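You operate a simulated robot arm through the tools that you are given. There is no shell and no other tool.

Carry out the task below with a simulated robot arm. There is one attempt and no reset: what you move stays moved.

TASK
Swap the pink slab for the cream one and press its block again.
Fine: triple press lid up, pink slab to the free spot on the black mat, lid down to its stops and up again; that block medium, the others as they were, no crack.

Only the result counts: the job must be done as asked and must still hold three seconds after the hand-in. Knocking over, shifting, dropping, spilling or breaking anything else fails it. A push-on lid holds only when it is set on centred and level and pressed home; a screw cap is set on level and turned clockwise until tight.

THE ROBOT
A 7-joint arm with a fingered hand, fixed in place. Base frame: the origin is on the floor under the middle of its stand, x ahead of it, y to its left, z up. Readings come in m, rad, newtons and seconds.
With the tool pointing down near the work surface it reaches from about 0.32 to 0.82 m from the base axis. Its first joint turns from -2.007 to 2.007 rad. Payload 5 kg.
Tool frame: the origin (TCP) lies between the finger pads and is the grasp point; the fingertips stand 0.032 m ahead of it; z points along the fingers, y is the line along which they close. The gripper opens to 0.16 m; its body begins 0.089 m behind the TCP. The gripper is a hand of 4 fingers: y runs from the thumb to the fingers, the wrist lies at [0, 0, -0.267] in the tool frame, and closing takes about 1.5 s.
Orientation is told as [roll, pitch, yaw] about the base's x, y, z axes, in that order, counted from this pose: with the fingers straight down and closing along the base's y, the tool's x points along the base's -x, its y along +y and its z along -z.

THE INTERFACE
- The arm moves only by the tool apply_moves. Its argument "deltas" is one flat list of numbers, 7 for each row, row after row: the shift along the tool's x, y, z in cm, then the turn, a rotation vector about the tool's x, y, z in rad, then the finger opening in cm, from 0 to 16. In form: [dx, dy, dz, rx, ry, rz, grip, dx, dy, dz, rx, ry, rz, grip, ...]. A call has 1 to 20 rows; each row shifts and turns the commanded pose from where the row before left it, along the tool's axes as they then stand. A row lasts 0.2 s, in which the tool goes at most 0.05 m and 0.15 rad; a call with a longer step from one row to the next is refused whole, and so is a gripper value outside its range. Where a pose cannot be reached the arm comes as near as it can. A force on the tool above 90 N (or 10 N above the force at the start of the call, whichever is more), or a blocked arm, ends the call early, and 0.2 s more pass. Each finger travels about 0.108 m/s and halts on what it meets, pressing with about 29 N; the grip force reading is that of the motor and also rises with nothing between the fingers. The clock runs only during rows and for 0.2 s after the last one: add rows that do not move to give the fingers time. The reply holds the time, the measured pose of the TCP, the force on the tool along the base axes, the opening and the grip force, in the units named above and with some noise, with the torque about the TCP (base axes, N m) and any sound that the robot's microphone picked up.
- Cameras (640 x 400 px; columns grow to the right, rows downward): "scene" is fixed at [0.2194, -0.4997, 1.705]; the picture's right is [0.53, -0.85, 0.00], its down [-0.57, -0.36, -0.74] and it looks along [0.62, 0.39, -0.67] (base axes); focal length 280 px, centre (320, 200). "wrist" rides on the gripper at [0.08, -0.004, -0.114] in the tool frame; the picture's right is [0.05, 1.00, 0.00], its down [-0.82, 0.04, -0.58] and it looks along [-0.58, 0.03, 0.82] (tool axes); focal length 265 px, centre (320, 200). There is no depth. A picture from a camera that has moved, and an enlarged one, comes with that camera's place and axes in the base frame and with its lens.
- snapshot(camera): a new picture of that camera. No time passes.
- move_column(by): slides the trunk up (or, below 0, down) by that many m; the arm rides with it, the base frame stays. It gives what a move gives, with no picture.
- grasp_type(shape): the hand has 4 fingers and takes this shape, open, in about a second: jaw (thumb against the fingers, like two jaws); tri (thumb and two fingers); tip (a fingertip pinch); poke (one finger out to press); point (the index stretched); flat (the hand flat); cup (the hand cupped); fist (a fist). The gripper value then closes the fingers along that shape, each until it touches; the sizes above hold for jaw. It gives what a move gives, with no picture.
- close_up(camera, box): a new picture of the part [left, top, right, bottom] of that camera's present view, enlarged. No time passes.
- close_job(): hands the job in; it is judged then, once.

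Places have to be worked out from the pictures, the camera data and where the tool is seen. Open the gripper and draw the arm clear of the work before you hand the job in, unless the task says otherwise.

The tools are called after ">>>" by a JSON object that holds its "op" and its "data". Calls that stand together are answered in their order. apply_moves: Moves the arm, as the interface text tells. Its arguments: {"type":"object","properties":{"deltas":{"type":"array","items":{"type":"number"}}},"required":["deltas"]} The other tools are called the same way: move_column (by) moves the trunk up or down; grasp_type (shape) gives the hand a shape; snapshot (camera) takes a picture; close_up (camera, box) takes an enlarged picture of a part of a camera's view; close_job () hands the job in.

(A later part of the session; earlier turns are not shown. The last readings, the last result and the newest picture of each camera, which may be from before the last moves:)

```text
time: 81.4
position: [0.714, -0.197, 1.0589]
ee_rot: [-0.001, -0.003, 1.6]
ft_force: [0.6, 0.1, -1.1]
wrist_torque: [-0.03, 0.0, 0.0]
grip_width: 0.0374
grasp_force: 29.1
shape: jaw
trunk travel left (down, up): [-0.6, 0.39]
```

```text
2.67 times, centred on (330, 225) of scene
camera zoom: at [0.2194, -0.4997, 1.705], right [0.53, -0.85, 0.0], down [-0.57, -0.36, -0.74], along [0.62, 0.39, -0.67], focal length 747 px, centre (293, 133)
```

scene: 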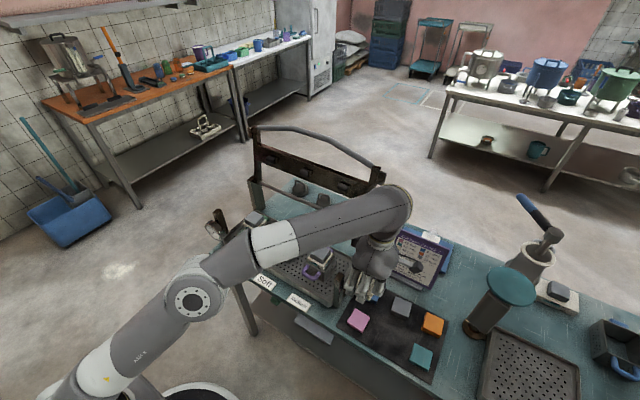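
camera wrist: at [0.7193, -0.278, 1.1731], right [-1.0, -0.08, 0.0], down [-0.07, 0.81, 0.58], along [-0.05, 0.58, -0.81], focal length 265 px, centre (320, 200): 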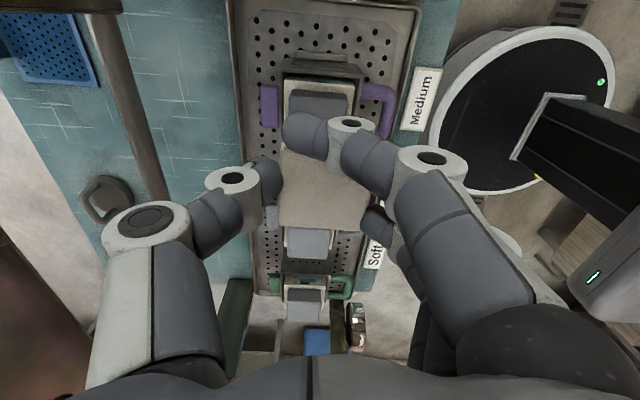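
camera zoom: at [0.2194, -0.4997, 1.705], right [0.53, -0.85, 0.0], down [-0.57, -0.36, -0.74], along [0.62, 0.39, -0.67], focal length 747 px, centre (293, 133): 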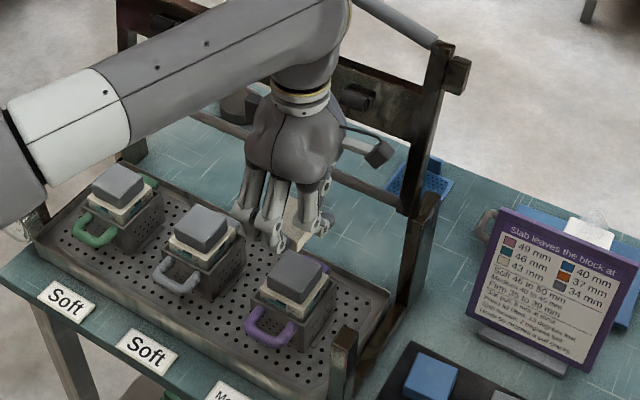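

I'm almost above the plate. I zoom to compare the held slab with the plate below.

>>> {"op": "close_up", "data": {"camera": "wrist", "box": [230, 60, 410, 240]}}

```text
2.22 times, centred on (320, 150) of wrist
camera zoom: at [0.7193, -0.278, 1.1731], right [-1.0, -0.08, 0.0], down [-0.07, 0.81, 0.58], along [-0.05, 0.58, -0.81], focal length 590 px, centre (320, 311)
```

zoom: 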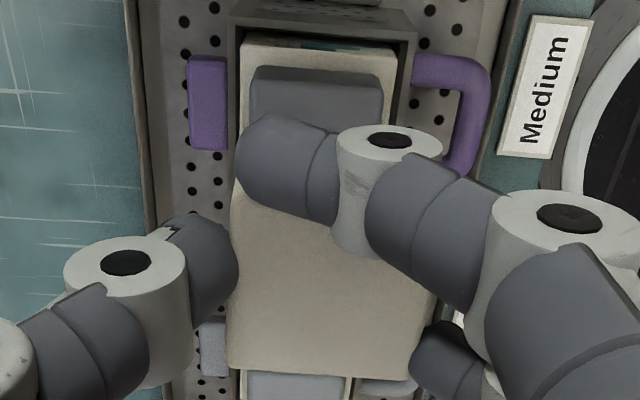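

The slab is ~5 mm short in x and ~6 mm too far in +y relative to the plate. I correct that and descend to TCP z ≈ 1.0.

>>> {"op": "apply_moves", "data": {"deltas": [0.3, -0.25, 1.5, 0, 0, 0, 3.8, 0.3, -0.25, 1.5, 0, 0, 0, 3.8, 0, 0, 1.5, 0, 0, 0, 3.8, 0, 0, 1.4, 0, 0, 0, 3.8]}}

>>> {"op": "close_up", "data": {"camera": "wrist", "box": [230, 60, 410, 240]}}

>>> {"op": "close_up", "data": {"camera": "scene", "box": [290, 210, 350, 280]}}

```text
time: 82.4
position: [0.7183, -0.2034, 0.9998]
ee_rot: [-0.002, -0.006, 1.6]
ft_force: [-0.2, 0.4, -0.7]
wrist_torque: [0.0, -0.01, 0.02]
grip_width: 0.037
grasp_force: 28.5
shape: jaw
trunk travel left (down, up): [-0.6, 0.39]
```

```text
2.22 times, centred on (320, 150) of wrist
camera zoom: at [0.7245, -0.2842, 1.1134], right [-1.0, -0.08, 0.0], down [-0.07, 0.81, 0.58], along [-0.05, 0.58, -0.81], focal length 590 px, centre (320, 311)
```

zoom: 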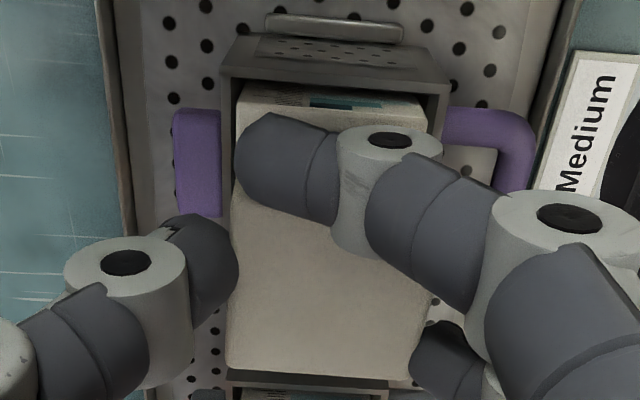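

```text
5.71 times, centred on (320, 245) of scene
camera zoom: at [0.2194, -0.4997, 1.705], right [0.53, -0.85, 0.0], down [-0.57, -0.36, -0.74], along [0.62, 0.39, -0.67], focal length 1600 px, centre (320, -57)
```

zoom: 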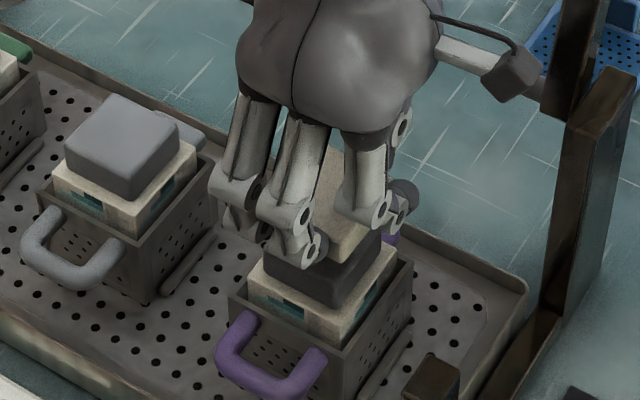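

The slab hovers ~2 cm above the plate. I lower 1.2 cm more and inspect alignment from the scene camera.

>>> {"op": "apply_moves", "data": {"deltas": [0, 0, 0.6, 0, 0, 0, 3.8, 0, 0, 0.6, 0, 0, 0, 3.8]}}

>>> {"op": "close_up", "data": {"camera": "scene", "box": [300, 230, 345, 270]}}

```text
time: 83.0
position: [0.7183, -0.2028, 0.987]
ee_rot: [-0.001, -0.004, 1.602]
ft_force: [0.7, 0.8, -0.7]
wrist_torque: [0.0, 0.0, -0.01]
grip_width: 0.0373
grasp_force: 28.7
shape: jaw
trunk travel left (down, up): [-0.6, 0.39]
```

```text
10.00 times, centred on (322, 250) of scene
camera zoom: at [0.2194, -0.4997, 1.705], right [0.53, -0.85, 0.0], down [-0.57, -0.36, -0.74], along [0.62, 0.39, -0.67], focal length 2800 px, centre (295, -300)
```

zoom: 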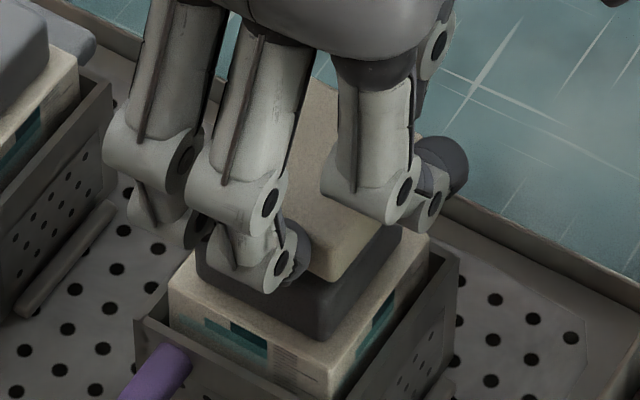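

The slab's front corner projects within ~2 mm of the plate's corner. I lower in 3 mm steps until it touches.

>>> {"op": "apply_moves", "data": {"deltas": [0, 0, 0.3, 0, 0, 0, 3.8, 0, 0, 0.2, 0, 0, 0, 3.8]}}

>>> {"op": "close_up", "data": {"camera": "scene", "box": [300, 230, 345, 270]}}

```text
time: 83.6
position: [0.7183, -0.2031, 0.9815]
ee_rot: [-0.003, -0.007, 1.599]
ft_force: [0.6, -0.3, -1.5]
wrist_torque: [0.02, 0.02, 0.01]
grip_width: 0.0372
grasp_force: 28.7
shape: jaw
trunk travel left (down, up): [-0.6, 0.39]
```

```text
10.00 times, centred on (322, 250) of scene
camera zoom: at [0.2194, -0.4997, 1.705], right [0.53, -0.85, 0.0], down [-0.57, -0.36, -0.74], along [0.62, 0.39, -0.67], focal length 2800 px, centre (295, -300)
```

zoom: 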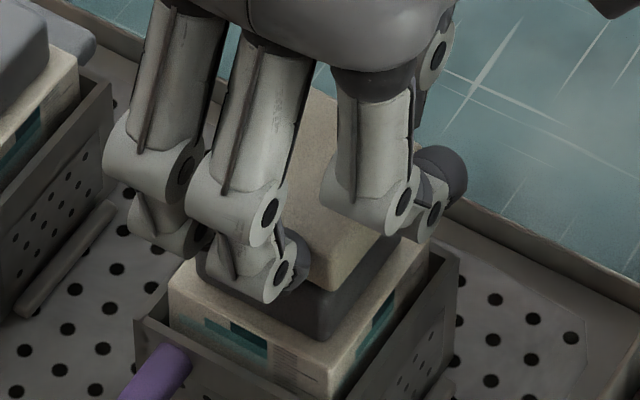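

Still free; the gap appears to be only a few mm. I go down 2 mm at a time.

>>> {"op": "apply_moves", "data": {"deltas": [0, 0, 0.2, 0, 0, 0, 3.8, 0, 0, 0, 0, 0, 0, 3.8]}}

```text
time: 84.2
position: [0.7192, -0.2036, 0.9816]
ee_rot: [0.0, -0.004, 1.599]
ft_force: [0.2, 0.6, 0.0]
wrist_torque: [-0.02, -0.02, 0.0]
grip_width: 0.0371
grasp_force: 28.8
shape: jaw
trunk travel left (down, up): [-0.6, 0.39]
```

>>> {"op": "apply_moves", "data": {"deltas": [0, 0, 0.2, 0, 0, 0, 3.8, 0, 0, 0, 0, 0, 0, 3.8]}}

```text
time: 84.8
position: [0.7195, -0.2026, 0.9778]
ee_rot: [-0.001, -0.003, 1.599]
ft_force: [-0.2, 0.7, 0.1]
wrist_torque: [0.0, 0.0, -0.02]
grip_width: 0.037
grasp_force: 28.7
shape: jaw
trunk travel left (down, up): [-0.6, 0.39]
```

No force at z 0.978 yet. I take another 2 mm step and then look closely.

>>> {"op": "apply_moves", "data": {"deltas": [0, 0, 0.2, 0, 0, 0, 3.8, 0, 0, 0, 0, 0, 0, 3.8]}}

>>> {"op": "close_up", "data": {"camera": "scene", "box": [300, 230, 345, 270]}}

```text
time: 85.4
position: [0.7173, -0.2033, 0.9771]
ee_rot: [-0.001, -0.004, 1.599]
ft_force: [0.7, -0.2, -0.8]
wrist_torque: [0.01, 0.01, -0.02]
grip_width: 0.0371
grasp_force: 29.1
shape: jaw
trunk travel left (down, up): [-0.6, 0.39]
```

```text
10.00 times, centred on (322, 250) of scene
camera zoom: at [0.2194, -0.4997, 1.705], right [0.53, -0.85, 0.0], down [-0.57, -0.36, -0.74], along [0.62, 0.39, -0.67], focal length 2800 px, centre (295, -300)
```

zoom: 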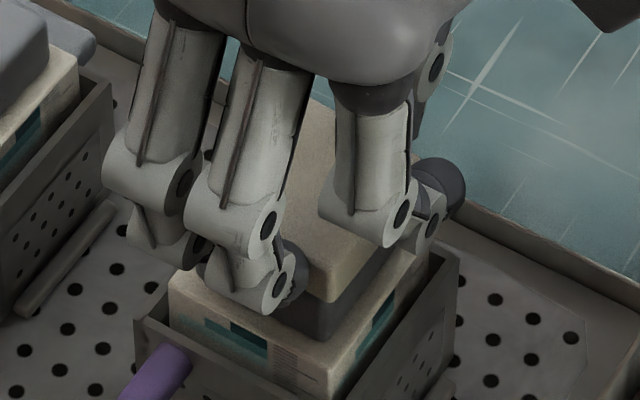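

The slab is visually at plate level but still no force. I continue 2 mm.

>>> {"op": "apply_moves", "data": {"deltas": [0, 0, 0.2, 0, 0, 0, 3.8, 0, 0, 0, 0, 0, 0, 3.8]}}

```text
time: 86.0
position: [0.7181, -0.2042, 0.9755]
ee_rot: [-0.001, -0.005, 1.6]
ft_force: [0.1, 0.2, -0.3]
wrist_torque: [0.05, 0.0, -0.05]
grip_width: 0.0371
grasp_force: 29.2
shape: jaw
trunk travel left (down, up): [-0.6, 0.39]
```

>>> {"op": "apply_moves", "data": {"deltas": [0, 0, 0.2, 0, 0, 0, 3.8, 0, 0, 0, 0, 0, 0, 3.8]}}

>>> {"op": "close_up", "data": {"camera": "scene", "box": [300, 230, 345, 270]}}

>>> {"op": "close_up", "data": {"camera": "wrist", "box": [230, 60, 410, 240]}}

```text
time: 86.6
position: [0.7193, -0.2025, 0.9747]
ee_rot: [0.0, -0.005, 1.601]
ft_force: [-0.3, -0.2, 2.8]
wrist_torque: [0.02, 0.07, -0.02]
grip_width: 0.0372
grasp_force: 29.0
shape: jaw
trunk travel left (down, up): [-0.6, 0.39]
```

```text
10.00 times, centred on (322, 250) of scene
camera zoom: at [0.2194, -0.4997, 1.705], right [0.53, -0.85, 0.0], down [-0.57, -0.36, -0.74], along [0.62, 0.39, -0.67], focal length 2800 px, centre (295, -300)
```

zoom: 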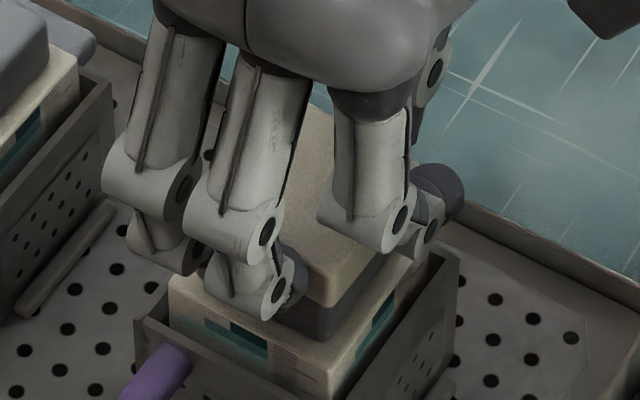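

```text
2.22 times, centred on (320, 150) of wrist
camera zoom: at [0.7242, -0.2837, 1.0875], right [-1.0, -0.08, 0.0], down [-0.07, 0.81, 0.58], along [-0.05, 0.58, -0.81], focal length 590 px, centre (320, 311)
```

zoom: 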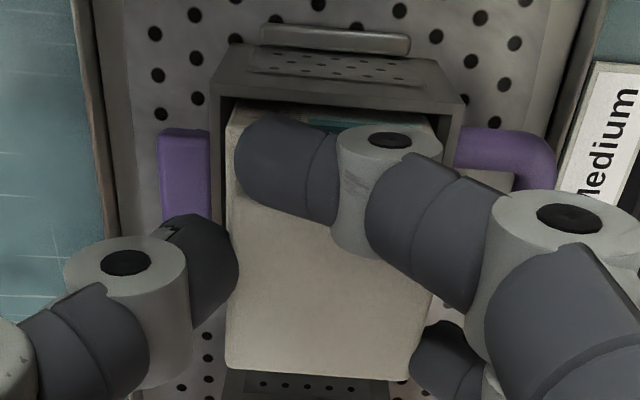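

First contact: +2.8 N at z 0.9747. I press 1 mm further to seat it flat, then check the force.

>>> {"op": "apply_moves", "data": {"deltas": [0, 0, 0.1, 0, 0, 0, 3.8, 0, 0, 0, 0, 0, 0, 3.8]}}

```text
time: 87.2
position: [0.7175, -0.2039, 0.9742]
ee_rot: [-0.005, -0.003, 1.599]
ft_force: [-0.7, 0.1, 7.6]
wrist_torque: [0.13, 0.23, -0.03]
grip_width: 0.0373
grasp_force: 29.2
shape: jaw
trunk travel left (down, up): [-0.6, 0.39]
```

Contact is steady at 7.6 N. I release slowly.

>>> {"op": "apply_moves", "data": {"deltas": [0, 0, 0, 0, 0, 0, 4.1, 0, 0, 0, 0, 0, 0, 4.4, 0, 0, 0, 0, 0, 0, 4.8, 0, 0, 0, 0, 0, 0, 5.2, 0, 0, 0, 0, 0, 0, 5.6, 0, 0, 0, 0, 0, 0, 6]}}

>>> {"op": "close_up", "data": {"camera": "wrist", "box": [230, 60, 410, 240]}}

>>> {"op": "close_up", "data": {"camera": "scene", "box": [300, 230, 345, 270]}}

```text
time: 88.6
position: [0.7193, -0.2026, 0.9717]
ee_rot: [-0.002, -0.006, 1.6]
ft_force: [0.4, 0.7, -0.3]
wrist_torque: [-0.01, 0.03, 0.02]
grip_width: 0.0594
grasp_force: 0.0
shape: jaw
trunk travel left (down, up): [-0.6, 0.39]
```

```text
2.22 times, centred on (320, 150) of wrist
camera zoom: at [0.7246, -0.284, 1.0859], right [-1.0, -0.08, 0.0], down [-0.07, 0.81, 0.58], along [-0.05, 0.58, -0.81], focal length 590 px, centre (320, 311)
```

zoom: 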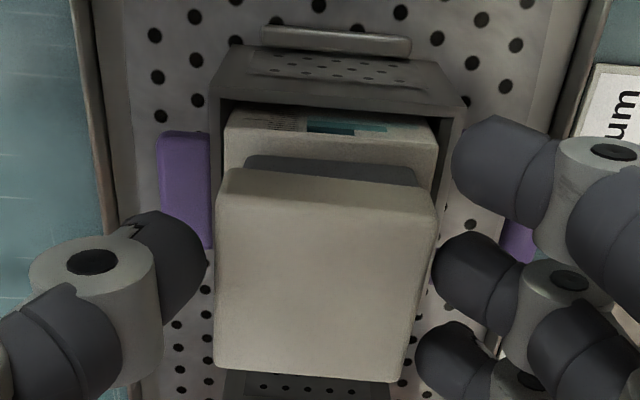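

```text
10.00 times, centred on (322, 250) of scene
camera zoom: at [0.2194, -0.4997, 1.705], right [0.53, -0.85, 0.0], down [-0.57, -0.36, -0.74], along [0.62, 0.39, -0.67], focal length 2800 px, centre (295, -300)
```

zoom: 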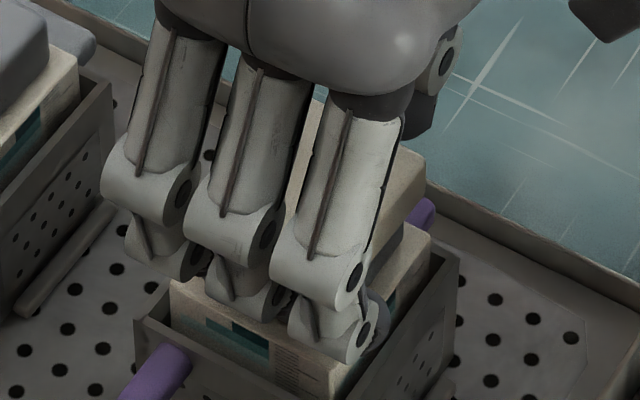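

The cream slab rests flat on the plate. I open wider and rise straight up, then check its placement.

>>> {"op": "apply_moves", "data": {"deltas": [0, 0, 0, 0, 0, 0, 7, 0, 0, 0, 0, 0, 0, 7.8, 0, 0, -0.5, 0, 0, 0, 8, 0, 0, -2, 0, 0, 0, 8, 0, 0, -3, 0, 0, 0, 8, 0, 0, -3, 0, 0, 0, 8, 0, 0, -2, 0, 0, 0, 8]}}

>>> {"op": "snapshot", "data": {"camera": "wrist"}}

>>> {"op": "close_up", "data": {"camera": "wrist", "box": [230, 50, 410, 210]}}

>>> {"op": "close_up", "data": {"camera": "scene", "box": [300, 230, 345, 270]}}

```text
time: 90.2
position: [0.7176, -0.2054, 1.0784]
ee_rot: [-0.001, -0.002, 1.6]
ft_force: [0.4, -1.0, -0.6]
wrist_torque: [0.0, -0.02, -0.02]
grip_width: 0.0791
grasp_force: 0.0
shape: jaw
trunk travel left (down, up): [-0.6, 0.39]
```

```text
taken
camera wrist: at [0.7243, -0.2853, 1.1921], right [-1.0, -0.08, 0.0], down [-0.07, 0.81, 0.58], along [-0.05, 0.58, -0.81], focal length 265 px, centre (320, 200)
```

wrist: 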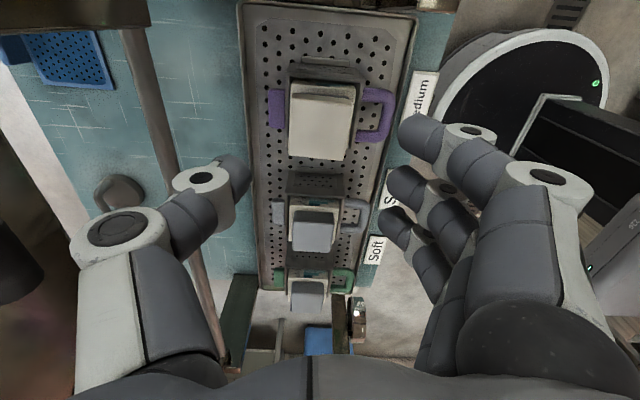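

```text
2.50 times, centred on (320, 130) of wrist
camera zoom: at [0.7243, -0.2853, 1.1921], right [-1.0, -0.08, 0.0], down [-0.07, 0.81, 0.58], along [-0.05, 0.58, -0.81], focal length 664 px, centre (320, 375)
```

zoom: 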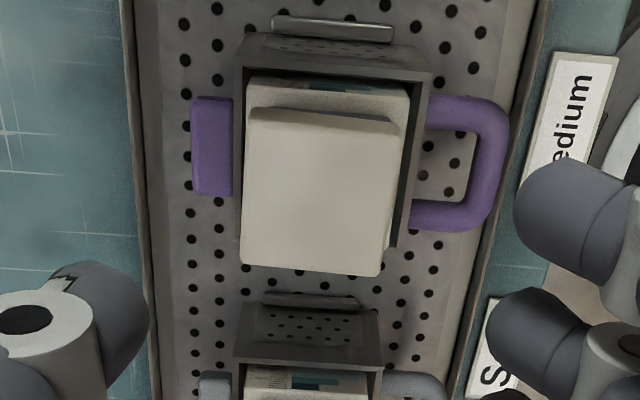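

```text
10.00 times, centred on (322, 250) of scene
camera zoom: at [0.2194, -0.4997, 1.705], right [0.53, -0.85, 0.0], down [-0.57, -0.36, -0.74], along [0.62, 0.39, -0.67], focal length 2800 px, centre (295, -300)
```

zoom: 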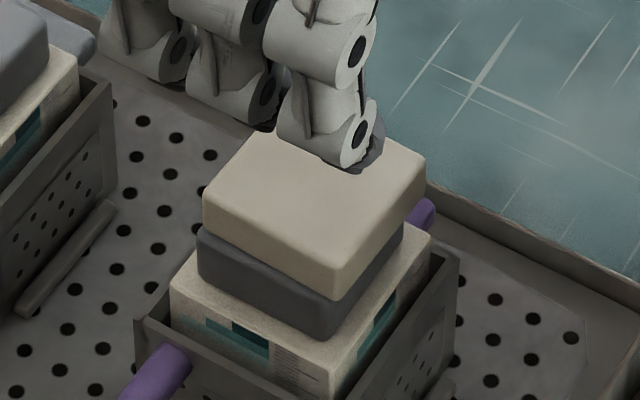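

The cream slab sits fully on the plate (within ~4 mm of centre). Next I move back to a clear spot and unwind the hand's yaw to prepare for closing the lid.

>>> {"op": "apply_moves", "data": {"deltas": [0, 1, -1.5, 0, 0, 0, 8, -2.1, 2.6, -1.2, 0, 0, 0, 8, -2.1, 2.6, -1.2, 0, 0, 0, 8, -2.1, 2.6, -0.8, 0, 0, 0, 8, -2.1, 2.6, 0, 0, 0, 0, 8, 0, 0, 0, 0, 0, -0.148, 8, 0, 0, 0, 0, 0, -0.148, 8, 0, 0, 0, 0, 0, -0.148, 8, 0, 0, 0, 0, 0, -0.148, 8, 0, 0, 0, 0, 0, -0.148, 8, 0, 0, 0, 0, 0, -0.148, 8, 0, 0, 0, 0, 0, -0.148, 8, 0, 0, 0, 0, 0, -0.148, 8, 0, 0, 0, 0, 0, -0.148, 8, 0, 0, 0, 0, 0, -0.148, 8, 0, 0, 0, 0, 0, -0.148, 8, 0, 0, 0, 0, 0, -0.148, 8, 0, 0, 0, 0, 0, -0.148, 8, 0, 0, 0, 0, 0, -0.148, 8, 0, 0, 0, 0, 0, -0.148, 8]}}

>>> {"op": "snapshot", "data": {"camera": "scene"}}

```text
time: 94.4
position: [0.6012, -0.1249, 1.1241]
ee_rot: [0.0, 0.003, -2.46]
ft_force: [-0.2, 0.1, 0.2]
wrist_torque: [-0.01, 0.01, 0.01]
grip_width: 0.0792
grasp_force: 0.1
shape: jaw
trunk travel left (down, up): [-0.6, 0.39]
```

```text
taken
```

scene: 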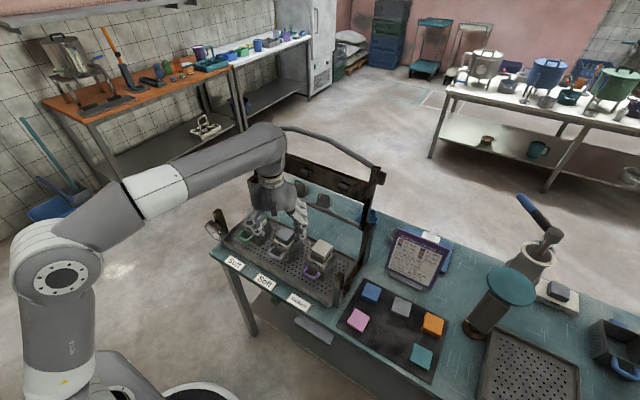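

Yaw is −2.46; six more rows bring it to −1.57. I also read the gauge.

>>> {"op": "apply_moves", "data": {"deltas": [0, 0, 0, 0, 0, -0.148, 8, 0, 0, 0, 0, 0, -0.148, 8, 0, 0, 0, 0, 0, -0.148, 8, 0, 0, 0, 0, 0, -0.148, 8, 0, 0, 0, 0, 0, -0.148, 8, 0, 0, 0, 0, 0, -0.148, 8]}}

>>> {"op": "close_up", "data": {"camera": "scene", "box": [200, 205, 250, 245]}}

>>> {"op": "close_up", "data": {"camera": "scene", "box": [200, 100, 400, 310]}}

>>> {"op": "close_up", "data": {"camera": "scene", "box": [330, 270, 450, 385]}}

```text
time: 95.8
position: [0.6015, -0.1242, 1.1249]
ee_rot: [0.002, 0.005, -1.572]
ft_force: [0.6, -0.4, -0.4]
wrist_torque: [-0.03, 0.02, 0.01]
grip_width: 0.0791
grasp_force: 0.1
shape: jaw
trunk travel left (down, up): [-0.6, 0.39]
```

```text
10.00 times, centred on (225, 225) of scene
camera zoom: at [0.2194, -0.4997, 1.705], right [0.53, -0.85, 0.0], down [-0.57, -0.36, -0.74], along [0.62, 0.39, -0.67], focal length 2800 px, centre (1270, -50)
```

zoom: 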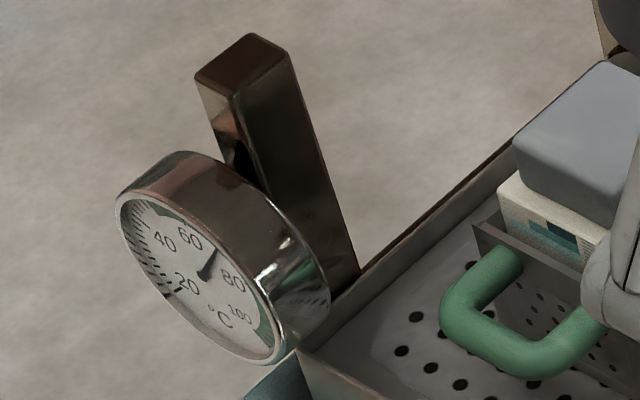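

```text
1.90 times, centred on (300, 205) of scene
camera zoom: at [0.2194, -0.4997, 1.705], right [0.53, -0.85, 0.0], down [-0.57, -0.36, -0.74], along [0.62, 0.39, -0.67], focal length 533 px, centre (358, 190)
```

zoom: 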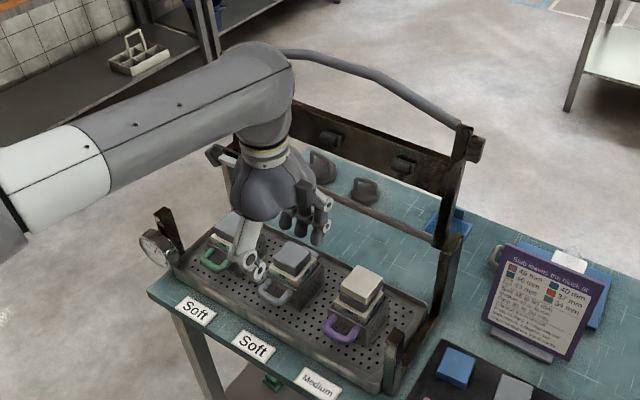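

```text
3.48 times, centred on (390, 328) of scene
camera zoom: at [0.2194, -0.4997, 1.705], right [0.53, -0.85, 0.0], down [-0.57, -0.36, -0.74], along [0.62, 0.39, -0.67], focal length 974 px, centre (76, -244)
```

zoom: 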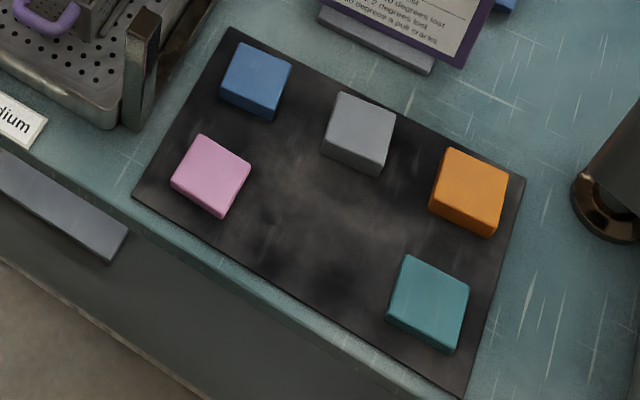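

The gauge still reads in the high 60s (well above 50), pink, blue, grey, orange and teal sit properly on the mat. I now tilt the hand forward and travel to the pre-grasp point in front of the raised bar.

>>> {"op": "apply_moves", "data": {"deltas": [2.35, 0, 0, -0.14, 0, 0, 8, 2.35, 0, 0, -0.14, 0, 0, 8, 2.35, 0, 0, -0.14, 0, 0, 8, 2.35, 0, 0, -0.14, 0, 0, 8, 0, 2.61, -1.9, -0.139, 0, 0, 8, 0, 2.85, -1.52, -0.139, 0, 0, 8, 0, 3.04, -1.11, -0.139, 0, 0, 8, 0, 3.16, -0.68, -0.139, 0, 0, 8, 0, 2.337, 2.452, 0, 0, 0, 8, 0, 2.337, 2.452, 0, 0, 0, 8, 0, 2.337, 2.452, 0, 0, 0, 8, 0, 2.337, 2.452, 0, 0, 0, 8, 0, 2.337, 2.452, 0, 0, 0, 8]}}

>>> {"op": "snapshot", "data": {"camera": "wrist"}}

>>> {"op": "close_up", "data": {"camera": "scene", "box": [200, 60, 400, 260]}}

```text
time: 98.6
position: [0.8132, -0.0302, 1.2965]
ee_rot: [1.115, 0.006, -1.576]
ft_force: [-0.2, -0.3, -0.6]
wrist_torque: [-0.02, -0.02, -0.03]
grip_width: 0.0795
grasp_force: 0.1
shape: jaw
trunk travel left (down, up): [-0.6, 0.39]
```

```text
taken
camera wrist: at [0.7085, 0.0506, 1.3437], right [0.44, 0.05, 0.9], down [-0.5, -0.81, 0.29], along [0.74, -0.58, -0.34], focal length 265 px, centre (320, 200)
```

wrist: 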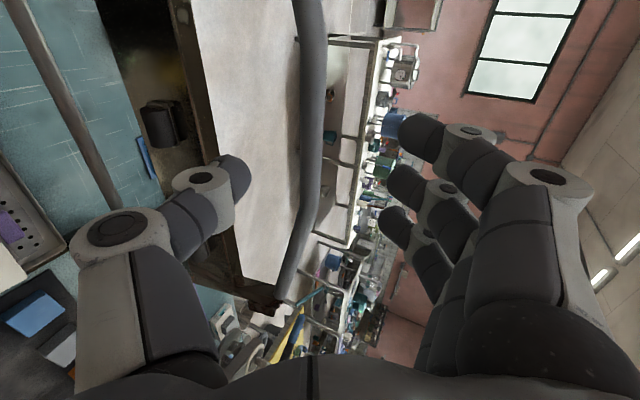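

```text
2.00 times, centred on (300, 160) of scene
camera zoom: at [0.2194, -0.4997, 1.705], right [0.53, -0.85, 0.0], down [-0.57, -0.36, -0.74], along [0.62, 0.39, -0.67], focal length 560 px, centre (360, 280)
```

zoom: 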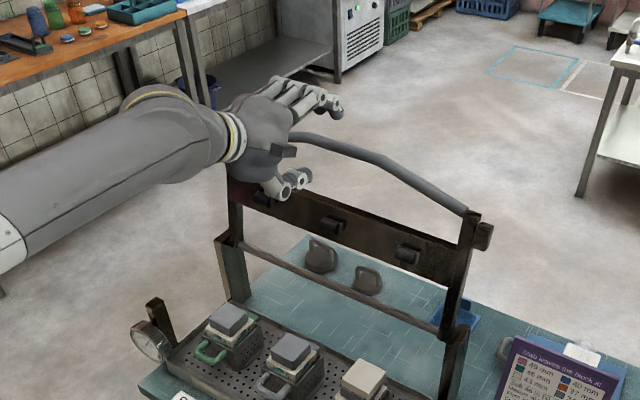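

The view matches the earlier withdrawal point exactly. I advance 14 cm along the finger axis around the bar.

>>> {"op": "apply_moves", "data": {"deltas": [0, 0, 3, 0, 0, 0, 8, 0, 0, 3, 0, 0, 0, 8, 0, 0, 3, 0, 0, 0, 8, 0, 0, 3, 0, 0, 0, 8, 0, 0, 1.8, 0, 0, 0, 8]}}

>>> {"op": "snapshot", "data": {"camera": "wrist"}}

```text
time: 99.8
position: [0.9352, -0.0327, 1.2364]
ee_rot: [1.117, 0.004, -1.575]
ft_force: [-0.4, -0.6, -0.1]
wrist_torque: [0.0, 0.0, -0.03]
grip_width: 0.0793
grasp_force: 0.1
shape: jaw
trunk travel left (down, up): [-0.6, 0.39]
```

```text
taken
camera wrist: at [0.8314, 0.0477, 1.2832], right [0.44, 0.05, 0.9], down [-0.5, -0.81, 0.29], along [0.74, -0.58, -0.33], focal length 265 px, centre (320, 200)
```

wrist: 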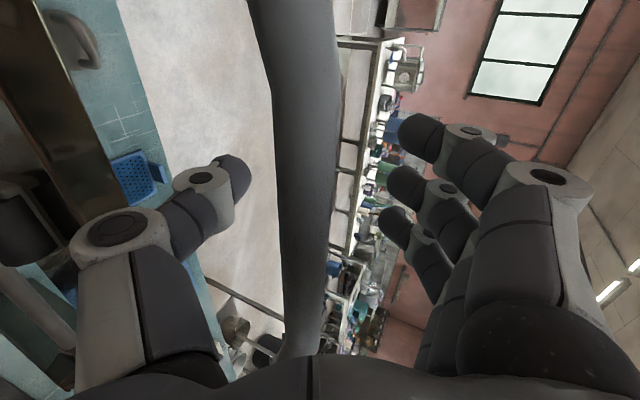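

The bar is in the open hand just as before. I close the ring of fingers around it.

>>> {"op": "apply_moves", "data": {"deltas": [0, 0, 0, 0, 0, 0, 5, 0, 0, 0, 0, 0, 0, 2.5, 0, 0, 0, 0, 0, 0, 0.5, 0, 0, 0, 0, 0, 0, 0, 0, 0, 0, 0, 0, 0, 0]}}

>>> {"op": "snapshot", "data": {"camera": "wrist"}}

```text
time: 101.0
position: [0.9356, -0.0336, 1.2362]
ee_rot: [1.116, 0.006, -1.572]
ft_force: [-0.6, 0.9, -0.4]
wrist_torque: [0.0, -0.01, -0.03]
grip_width: 0.0002
grasp_force: 29.5
shape: jaw
trunk travel left (down, up): [-0.6, 0.39]
```

```text
taken
camera wrist: at [0.8309, 0.0479, 1.2835], right [0.44, 0.05, 0.9], down [-0.5, -0.81, 0.29], along [0.74, -0.58, -0.33], focal length 265 px, centre (320, 200)
```

wrist: 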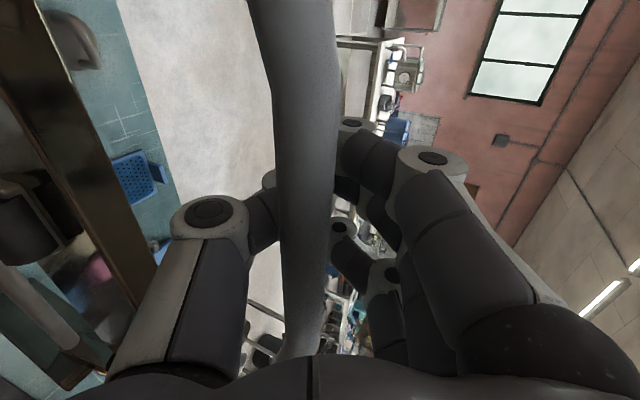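

The ring is closed around the bar. I pull the lid forward along its arc to vertical, easing the tilt as I go.

>>> {"op": "apply_moves", "data": {"deltas": [0, -0.583, -1.507, 0.0275, 0, 0, 0, 0, -0.624, -1.491, 0.0275, 0, 0, 0, 0, -0.492, -1.072, 0.03, 0, 0, 0, 0, -0.5235, -1.056, 0.03, 0, 0, 0, 0, -0.633, -0.996, 0.025, 0, 0, 0, 0, -0.658, -0.98, 0.025, 0, 0, 0]}}

>>> {"op": "snapshot", "data": {"camera": "wrist"}}

>>> {"op": "close_up", "data": {"camera": "scene", "box": [200, 60, 400, 260]}}

```text
time: 102.4
position: [0.8558, -0.0313, 1.2405]
ee_rot: [0.949, 0.005, -1.575]
ft_force: [-0.3, -2.1, -2.9]
wrist_torque: [0.01, -0.03, 0.08]
grip_width: 0.0
grasp_force: 29.1
shape: jaw
trunk travel left (down, up): [-0.6, 0.39]
```

```text
taken
camera wrist: at [0.7608, 0.049, 1.3043], right [0.58, 0.04, 0.81], down [-0.45, -0.81, 0.37], along [0.68, -0.58, -0.45], focal length 265 px, centre (320, 200)
```

wrist: 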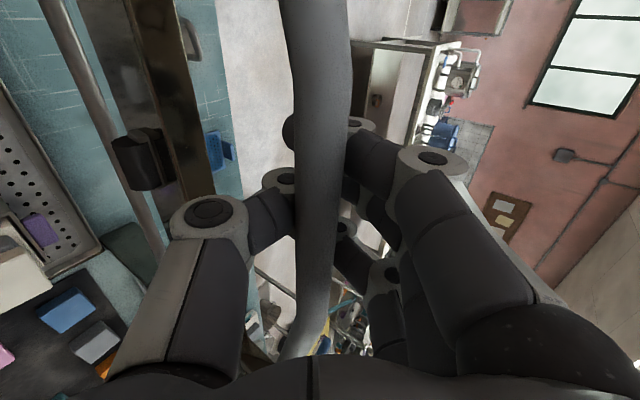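

```text
2.00 times, centred on (300, 160) of scene
camera zoom: at [0.2194, -0.4997, 1.705], right [0.53, -0.85, 0.0], down [-0.57, -0.36, -0.74], along [0.62, 0.39, -0.67], focal length 560 px, centre (360, 280)
```

zoom: 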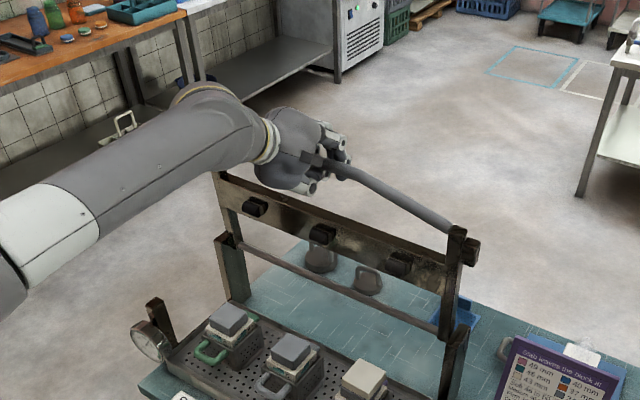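

Only ~3 N at vertical. I keep lowering along the arc to about 70°.

>>> {"op": "apply_moves", "data": {"deltas": [0, -0.735, -0.907, 0.0125, 0, 0, 0, 0, -0.746, -0.898, 0.0125, 0, 0, 0, 0, -0.838, -0.821, 0.0125, 0, 0, 0, 0, -0.848, -0.811, 0.0125, 0, 0, 0, 0, -0.92, -0.725, 0.0125, 0, 0, 0, 0, -0.929, -0.714, 0.0125, 0, 0, 0, 0, -0.998, -0.626, 0.0125, 0, 0, 0, 0, -1.006, -0.613, 0.0125, 0, 0, 0]}}

>>> {"op": "snapshot", "data": {"camera": "wrist"}}

>>> {"op": "close_up", "data": {"camera": "scene", "box": [200, 60, 400, 260]}}

```text
time: 104.2
position: [0.7653, -0.0311, 1.2202]
ee_rot: [0.846, 0.003, -1.574]
ft_force: [4.3, -1.1, -16.8]
wrist_torque: [0.01, -0.36, 0.02]
grip_width: 0.0
grasp_force: 29.0
shape: jaw
trunk travel left (down, up): [-0.6, 0.39]
```

```text
taken
camera wrist: at [0.6779, 0.0492, 1.2934], right [0.66, 0.05, 0.75], down [-0.41, -0.82, 0.41], along [0.63, -0.58, -0.52], focal length 265 px, centre (320, 200)
```

wrist: 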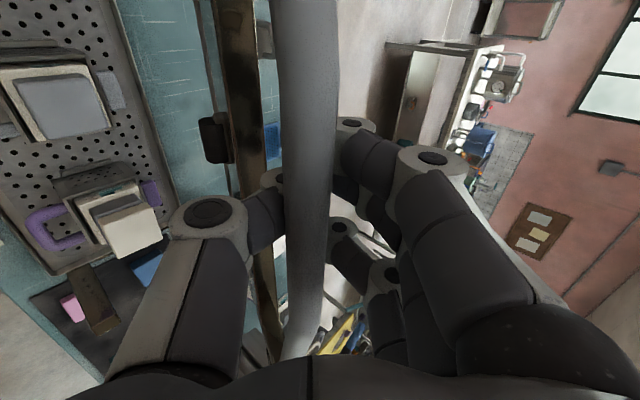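

```text
2.00 times, centred on (300, 160) of scene
camera zoom: at [0.2194, -0.4997, 1.705], right [0.53, -0.85, 0.0], down [-0.57, -0.36, -0.74], along [0.62, 0.39, -0.67], focal length 560 px, centre (360, 280)
```

zoom: 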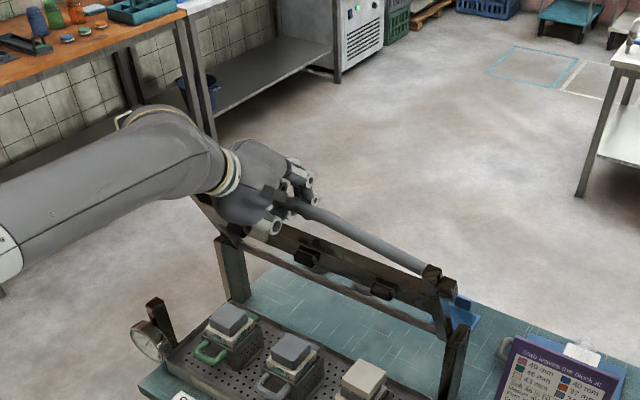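

The lid follows (weight ~17 N mostly radial). I continue down the arc to about 50°, using a slightly smaller radius.

>>> {"op": "apply_moves", "data": {"deltas": [0, -1.071, -0.44, 0.0115, 0, 0, 0, 0, -1.076, -0.428, 0.0115, 0, 0, 0, 0, -1.081, -0.416, 0.0115, 0, 0, 0, 0, -1.086, -0.403, 0.0115, 0, 0, 0, 0, -1.141, -0.213, 0.0125, 0, 0, 0, 0, -1.143, -0.199, 0.0125, 0, 0, 0, 0, -1.146, -0.184, 0.0125, 0, 0, 0, 0, -1.148, -0.17, 0.0125, 0, 0, 0]}}

>>> {"op": "close_up", "data": {"camera": "scene", "box": [180, 80, 400, 300]}}

```text
time: 106.0
position: [0.6861, -0.0305, 1.1745]
ee_rot: [0.756, 0.004, -1.573]
ft_force: [5.5, 0.2, -14.8]
wrist_torque: [0.02, -0.2, 0.04]
grip_width: 0.0
grasp_force: 29.2
shape: jaw
trunk travel left (down, up): [-0.6, 0.39]
```

```text
1.82 times, centred on (290, 190) of scene
camera zoom: at [0.2194, -0.4997, 1.705], right [0.53, -0.85, 0.0], down [-0.57, -0.36, -0.74], along [0.62, 0.39, -0.67], focal length 509 px, centre (374, 218)
```

zoom: 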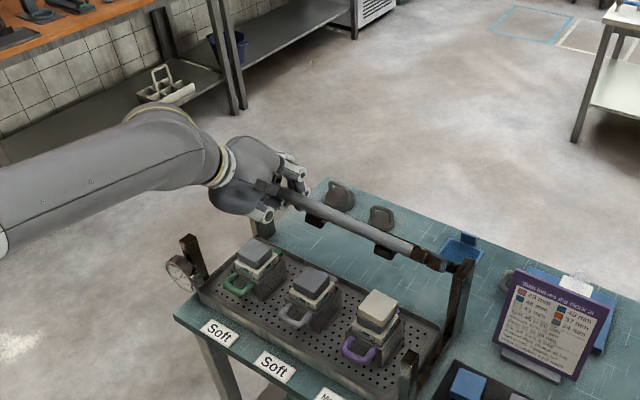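

Lowering smoothly (about 45–50°). I continue to ~30°.

>>> {"op": "apply_moves", "data": {"deltas": [0, -1.154, 0.039, 0.009, 0, 0, 0, 0, -1.153, 0.0495, 0.009, 0, 0, 0, 0, -1.153, 0.059, 0.009, 0, 0, 0, 0, -1.152, 0.0695, 0.009, 0, 0, 0, 0, -1.113, 0.275, 0.007, 0, 0, 0, 0, -1.111, 0.283, 0.007, 0, 0, 0, 0, -1.109, 0.291, 0.007, 0, 0, 0, 0, -1.107, 0.299, 0.007, 0, 0, 0]}}

>>> {"op": "close_up", "data": {"camera": "scene", "box": [180, 100, 400, 310]}}

>>> {"op": "snapshot", "data": {"camera": "wrist"}}

```text
time: 107.8
position: [0.6285, -0.0295, 1.1025]
ee_rot: [0.688, 0.006, -1.574]
ft_force: [2.1, -2.7, -11.0]
wrist_torque: [0.0, -0.14, 0.0]
grip_width: 0.0
grasp_force: 28.8
shape: jaw
trunk travel left (down, up): [-0.6, 0.39]
```

```text
1.90 times, centred on (290, 205) of scene
camera zoom: at [0.2194, -0.4997, 1.705], right [0.53, -0.85, 0.0], down [-0.57, -0.36, -0.74], along [0.62, 0.39, -0.67], focal length 533 px, centre (377, 190)
```

zoom: 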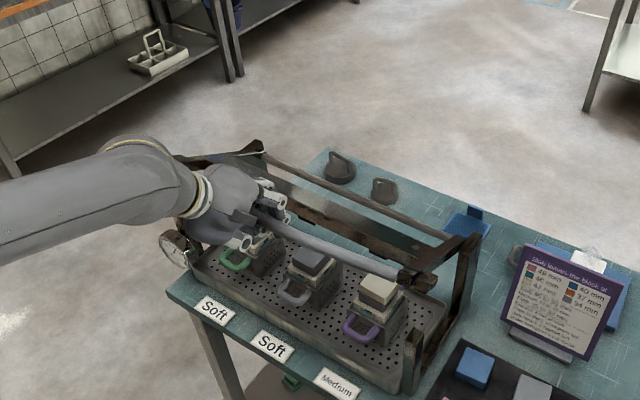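

```text
taken
camera wrist: at [0.5519, 0.0511, 1.1886], right [0.77, 0.05, 0.63], down [-0.34, -0.82, 0.47], along [0.54, -0.58, -0.61], focal length 265 px, centre (320, 200)
```

wrist: 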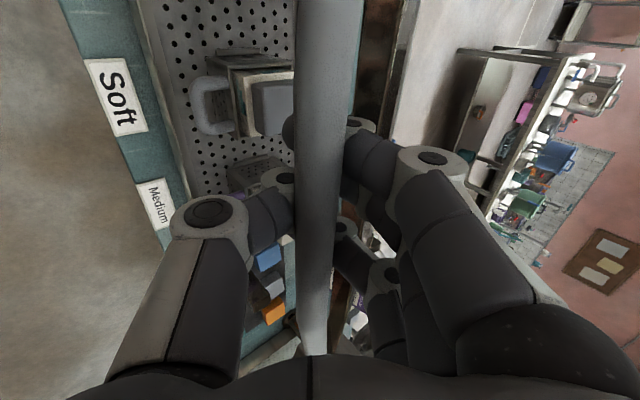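

The lid is at about 25–30° with feet above the slabs. I lower on to ~12°, before contact.

>>> {"op": "apply_moves", "data": {"deltas": [0, -1.023, 0.554, 0, 0, 0, 0, 0, -1.023, 0.554, 0, 0, 0, 0, 0, -1.023, 0.554, 0, 0, 0, 0, 0, -1.023, 0.554, 0, 0, 0, 0, 0, -1.023, 0.554, 0, 0, 0, 0, 0, -1.023, 0.554, 0, 0, 0, 0, 0, -1.023, 0.554, 0, 0, 0, 0]}}

>>> {"op": "close_up", "data": {"camera": "scene", "box": [200, 150, 390, 310]}}

>>> {"op": "snapshot", "data": {"camera": "wrist"}}

```text
time: 109.4
position: [0.5973, -0.0303, 1.0284]
ee_rot: [0.688, 0.005, -1.575]
ft_force: [6.1, 1.0, -11.1]
wrist_torque: [0.01, -0.05, 0.0]
grip_width: 0.0
grasp_force: 29.3
shape: jaw
trunk travel left (down, up): [-0.6, 0.39]
```

```text
2.50 times, centred on (295, 230) of scene
camera zoom: at [0.2194, -0.4997, 1.705], right [0.53, -0.85, 0.0], down [-0.57, -0.36, -0.74], along [0.62, 0.39, -0.67], focal length 700 px, centre (382, 125)
```

zoom: 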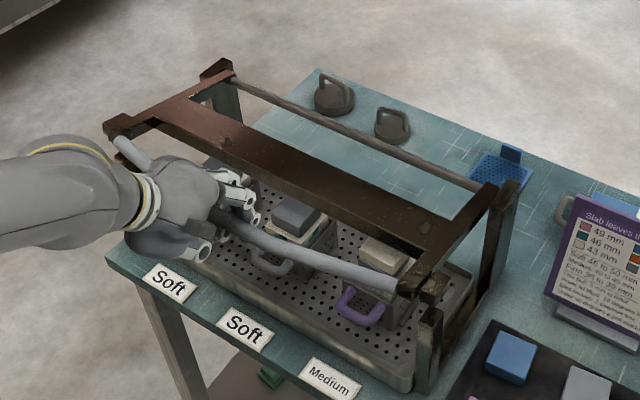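

```text
taken
camera wrist: at [0.5215, 0.0505, 1.1143], right [0.77, 0.05, 0.63], down [-0.34, -0.82, 0.47], along [0.54, -0.58, -0.61], focal length 265 px, centre (320, 200)
```

wrist: 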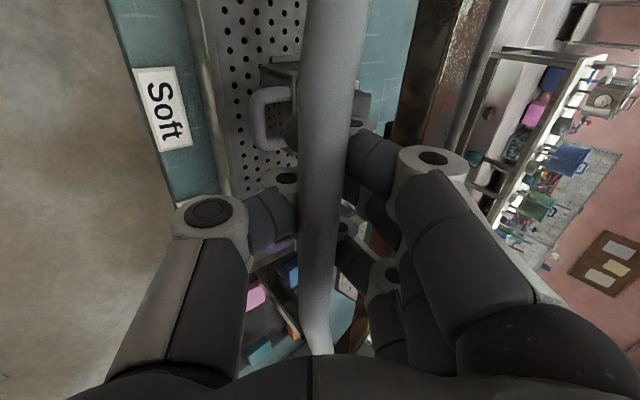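

The lid is at roughly 8–10°, feet just above the slabs. I lower slowly by 2 cm and watch the force for contact.

>>> {"op": "apply_moves", "data": {"deltas": [0, -0.24, 0.45, 0, 0, 0, 0, 0, -0.24, 0.45, 0, 0, 0, 0, 0, -0.317, 0.387, 0, 0, 0, 0, 0, -0.317, 0.387, 0, 0, 0, 0]}}

>>> {"op": "close_up", "data": {"camera": "scene", "box": [200, 150, 390, 310]}}

```text
time: 110.4
position: [0.598, -0.0306, 1.0082]
ee_rot: [0.688, 0.006, -1.575]
ft_force: [-8.0, -1.2, -8.0]
wrist_torque: [-0.02, -0.15, -0.01]
grip_width: 0.0
grasp_force: 29.2
shape: jaw
trunk travel left (down, up): [-0.6, 0.39]
```

```text
2.50 times, centred on (295, 230) of scene
camera zoom: at [0.2194, -0.4997, 1.705], right [0.53, -0.85, 0.0], down [-0.57, -0.36, -0.74], along [0.62, 0.39, -0.67], focal length 700 px, centre (382, 125)
```

zoom: 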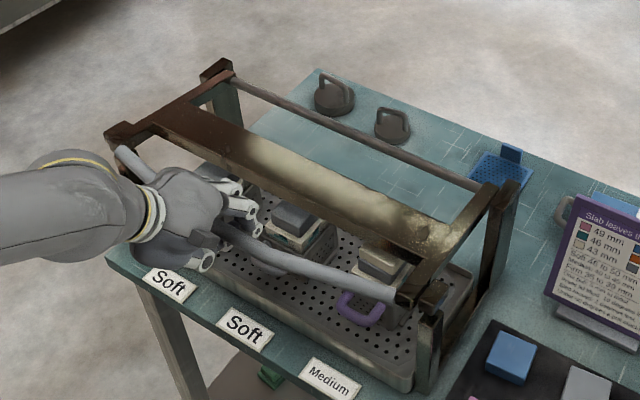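

Still carrying the lid (8 N). I lower another 1.5 cm with a slight correction in x.

>>> {"op": "apply_moves", "data": {"deltas": [0, -0.43, 0.29, 0, 0, 0, 0, 0, -0.43, 0.29, 0, 0, 0, 0, 0, -0.394, 0.323, 0, 0, 0, 0]}}

>>> {"op": "close_up", "data": {"camera": "scene", "box": [290, 200, 370, 280]}}

```text
time: 111.2
position: [0.5963, -0.0305, 0.9947]
ee_rot: [0.691, 0.004, -1.574]
ft_force: [1.8, 0.3, -8.8]
wrist_torque: [-0.02, -0.15, 0.01]
grip_width: 0.0003
grasp_force: 29.2
shape: jaw
trunk travel left (down, up): [-0.6, 0.39]
```

```text
5.00 times, centred on (330, 240) of scene
camera zoom: at [0.2194, -0.4997, 1.705], right [0.53, -0.85, 0.0], down [-0.57, -0.36, -0.74], along [0.62, 0.39, -0.67], focal length 1400 px, centre (270, 0)
```

zoom: 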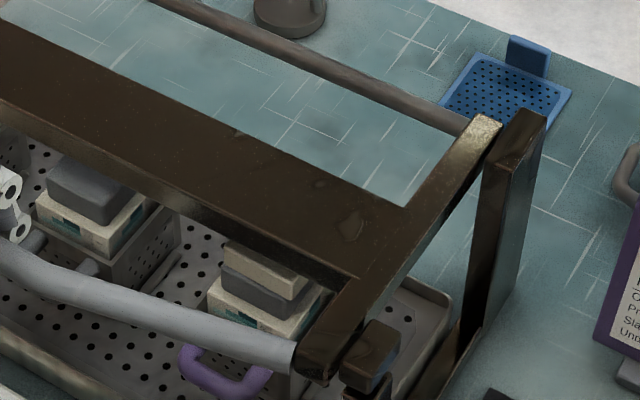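

Nearly down; the ear approaches the front post. I go on in 4 mm steps.

>>> {"op": "apply_moves", "data": {"deltas": [0, -0.254, 0.309, 0, 0, 0, 0, 0, -0.254, 0.309, 0, 0, 0, 0, 0, 0, 0, 0, 0, 0, 0]}}

>>> {"op": "close_up", "data": {"camera": "scene", "box": [290, 200, 370, 280]}}

```text
time: 112.0
position: [0.5953, -0.031, 0.986]
ee_rot: [0.69, 0.005, -1.575]
ft_force: [1.5, 0.4, -9.6]
wrist_torque: [-0.03, -0.17, 0.02]
grip_width: 0.0
grasp_force: 29.6
shape: jaw
trunk travel left (down, up): [-0.6, 0.39]
```

```text
5.00 times, centred on (330, 240) of scene
camera zoom: at [0.2194, -0.4997, 1.705], right [0.53, -0.85, 0.0], down [-0.57, -0.36, -0.74], along [0.62, 0.39, -0.67], focal length 1400 px, centre (270, 0)
```

zoom: 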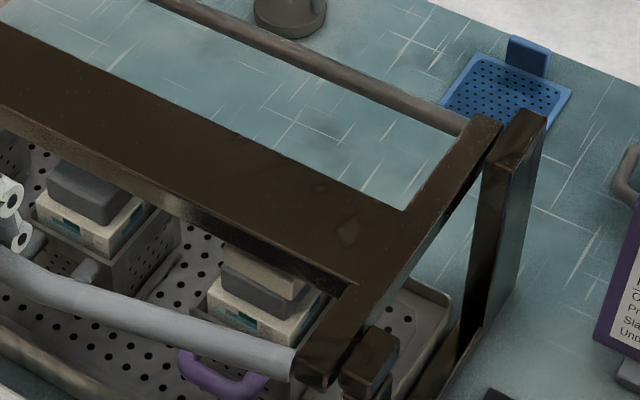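

>>> {"op": "apply_moves", "data": {"deltas": [0, -0.254, 0.309, 0, 0, 0, 0, 0, -0.254, 0.309, 0, 0, 0, 0, 0, 0, 0, 0, 0, 0, 0]}}

>>> {"op": "close_up", "data": {"camera": "scene", "box": [290, 200, 370, 280]}}

```text
time: 112.8
position: [0.5952, -0.0306, 0.9783]
ee_rot: [0.693, 0.004, -1.573]
ft_force: [1.3, 0.6, -5.1]
wrist_torque: [0.0, -0.1, 0.0]
grip_width: 0.0
grasp_force: 29.1
shape: jaw
trunk travel left (down, up): [-0.6, 0.39]
```

```text
5.00 times, centred on (330, 240) of scene
camera zoom: at [0.2194, -0.4997, 1.705], right [0.53, -0.85, 0.0], down [-0.57, -0.36, -0.74], along [0.62, 0.39, -0.67], focal length 1400 px, centre (270, 0)
```

zoom: 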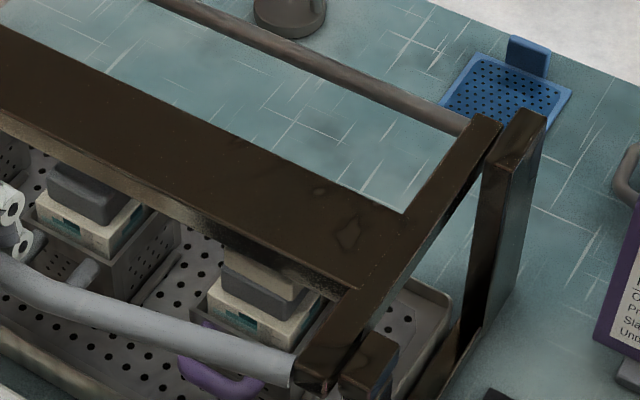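

The weight on the hand dropped to 5 N: the foot is starting to rest on the cream slab. I continue downward so the fingers press the bar.

>>> {"op": "apply_moves", "data": {"deltas": [0, -0.254, 0.309, 0, 0, 0, 0, 0, -0.254, 0.309, 0, 0, 0, 0, 0, 0, 0, 0, 0, 0, 0]}}

>>> {"op": "close_up", "data": {"camera": "scene", "box": [290, 200, 370, 280]}}

>>> {"op": "snapshot", "data": {"camera": "wrist"}}

```text
time: 113.6
position: [0.5959, -0.03, 0.9696]
ee_rot: [0.691, 0.006, -1.574]
ft_force: [0.5, -0.2, 0.3]
wrist_torque: [-0.04, -0.03, 0.01]
grip_width: 0.0
grasp_force: 29.0
shape: jaw
trunk travel left (down, up): [-0.6, 0.39]
```

```text
5.00 times, centred on (330, 240) of scene
camera zoom: at [0.2194, -0.4997, 1.705], right [0.53, -0.85, 0.0], down [-0.57, -0.36, -0.74], along [0.62, 0.39, -0.67], focal length 1400 px, centre (270, 0)
```

zoom: 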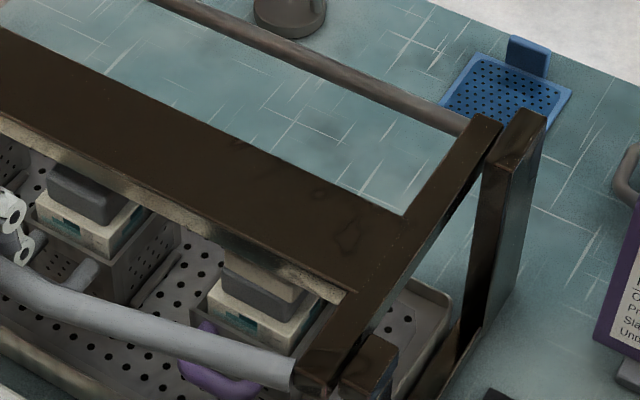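

```text
taken
camera wrist: at [0.5191, 0.0503, 1.0565], right [0.77, 0.05, 0.64], down [-0.34, -0.82, 0.47], along [0.54, -0.58, -0.61], focal length 265 px, centre (320, 200)
```

wrist: 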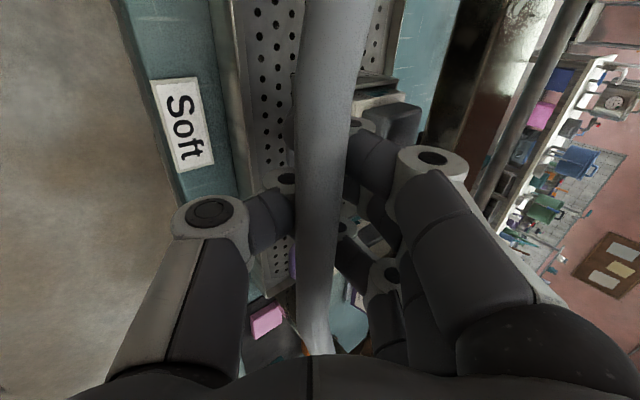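

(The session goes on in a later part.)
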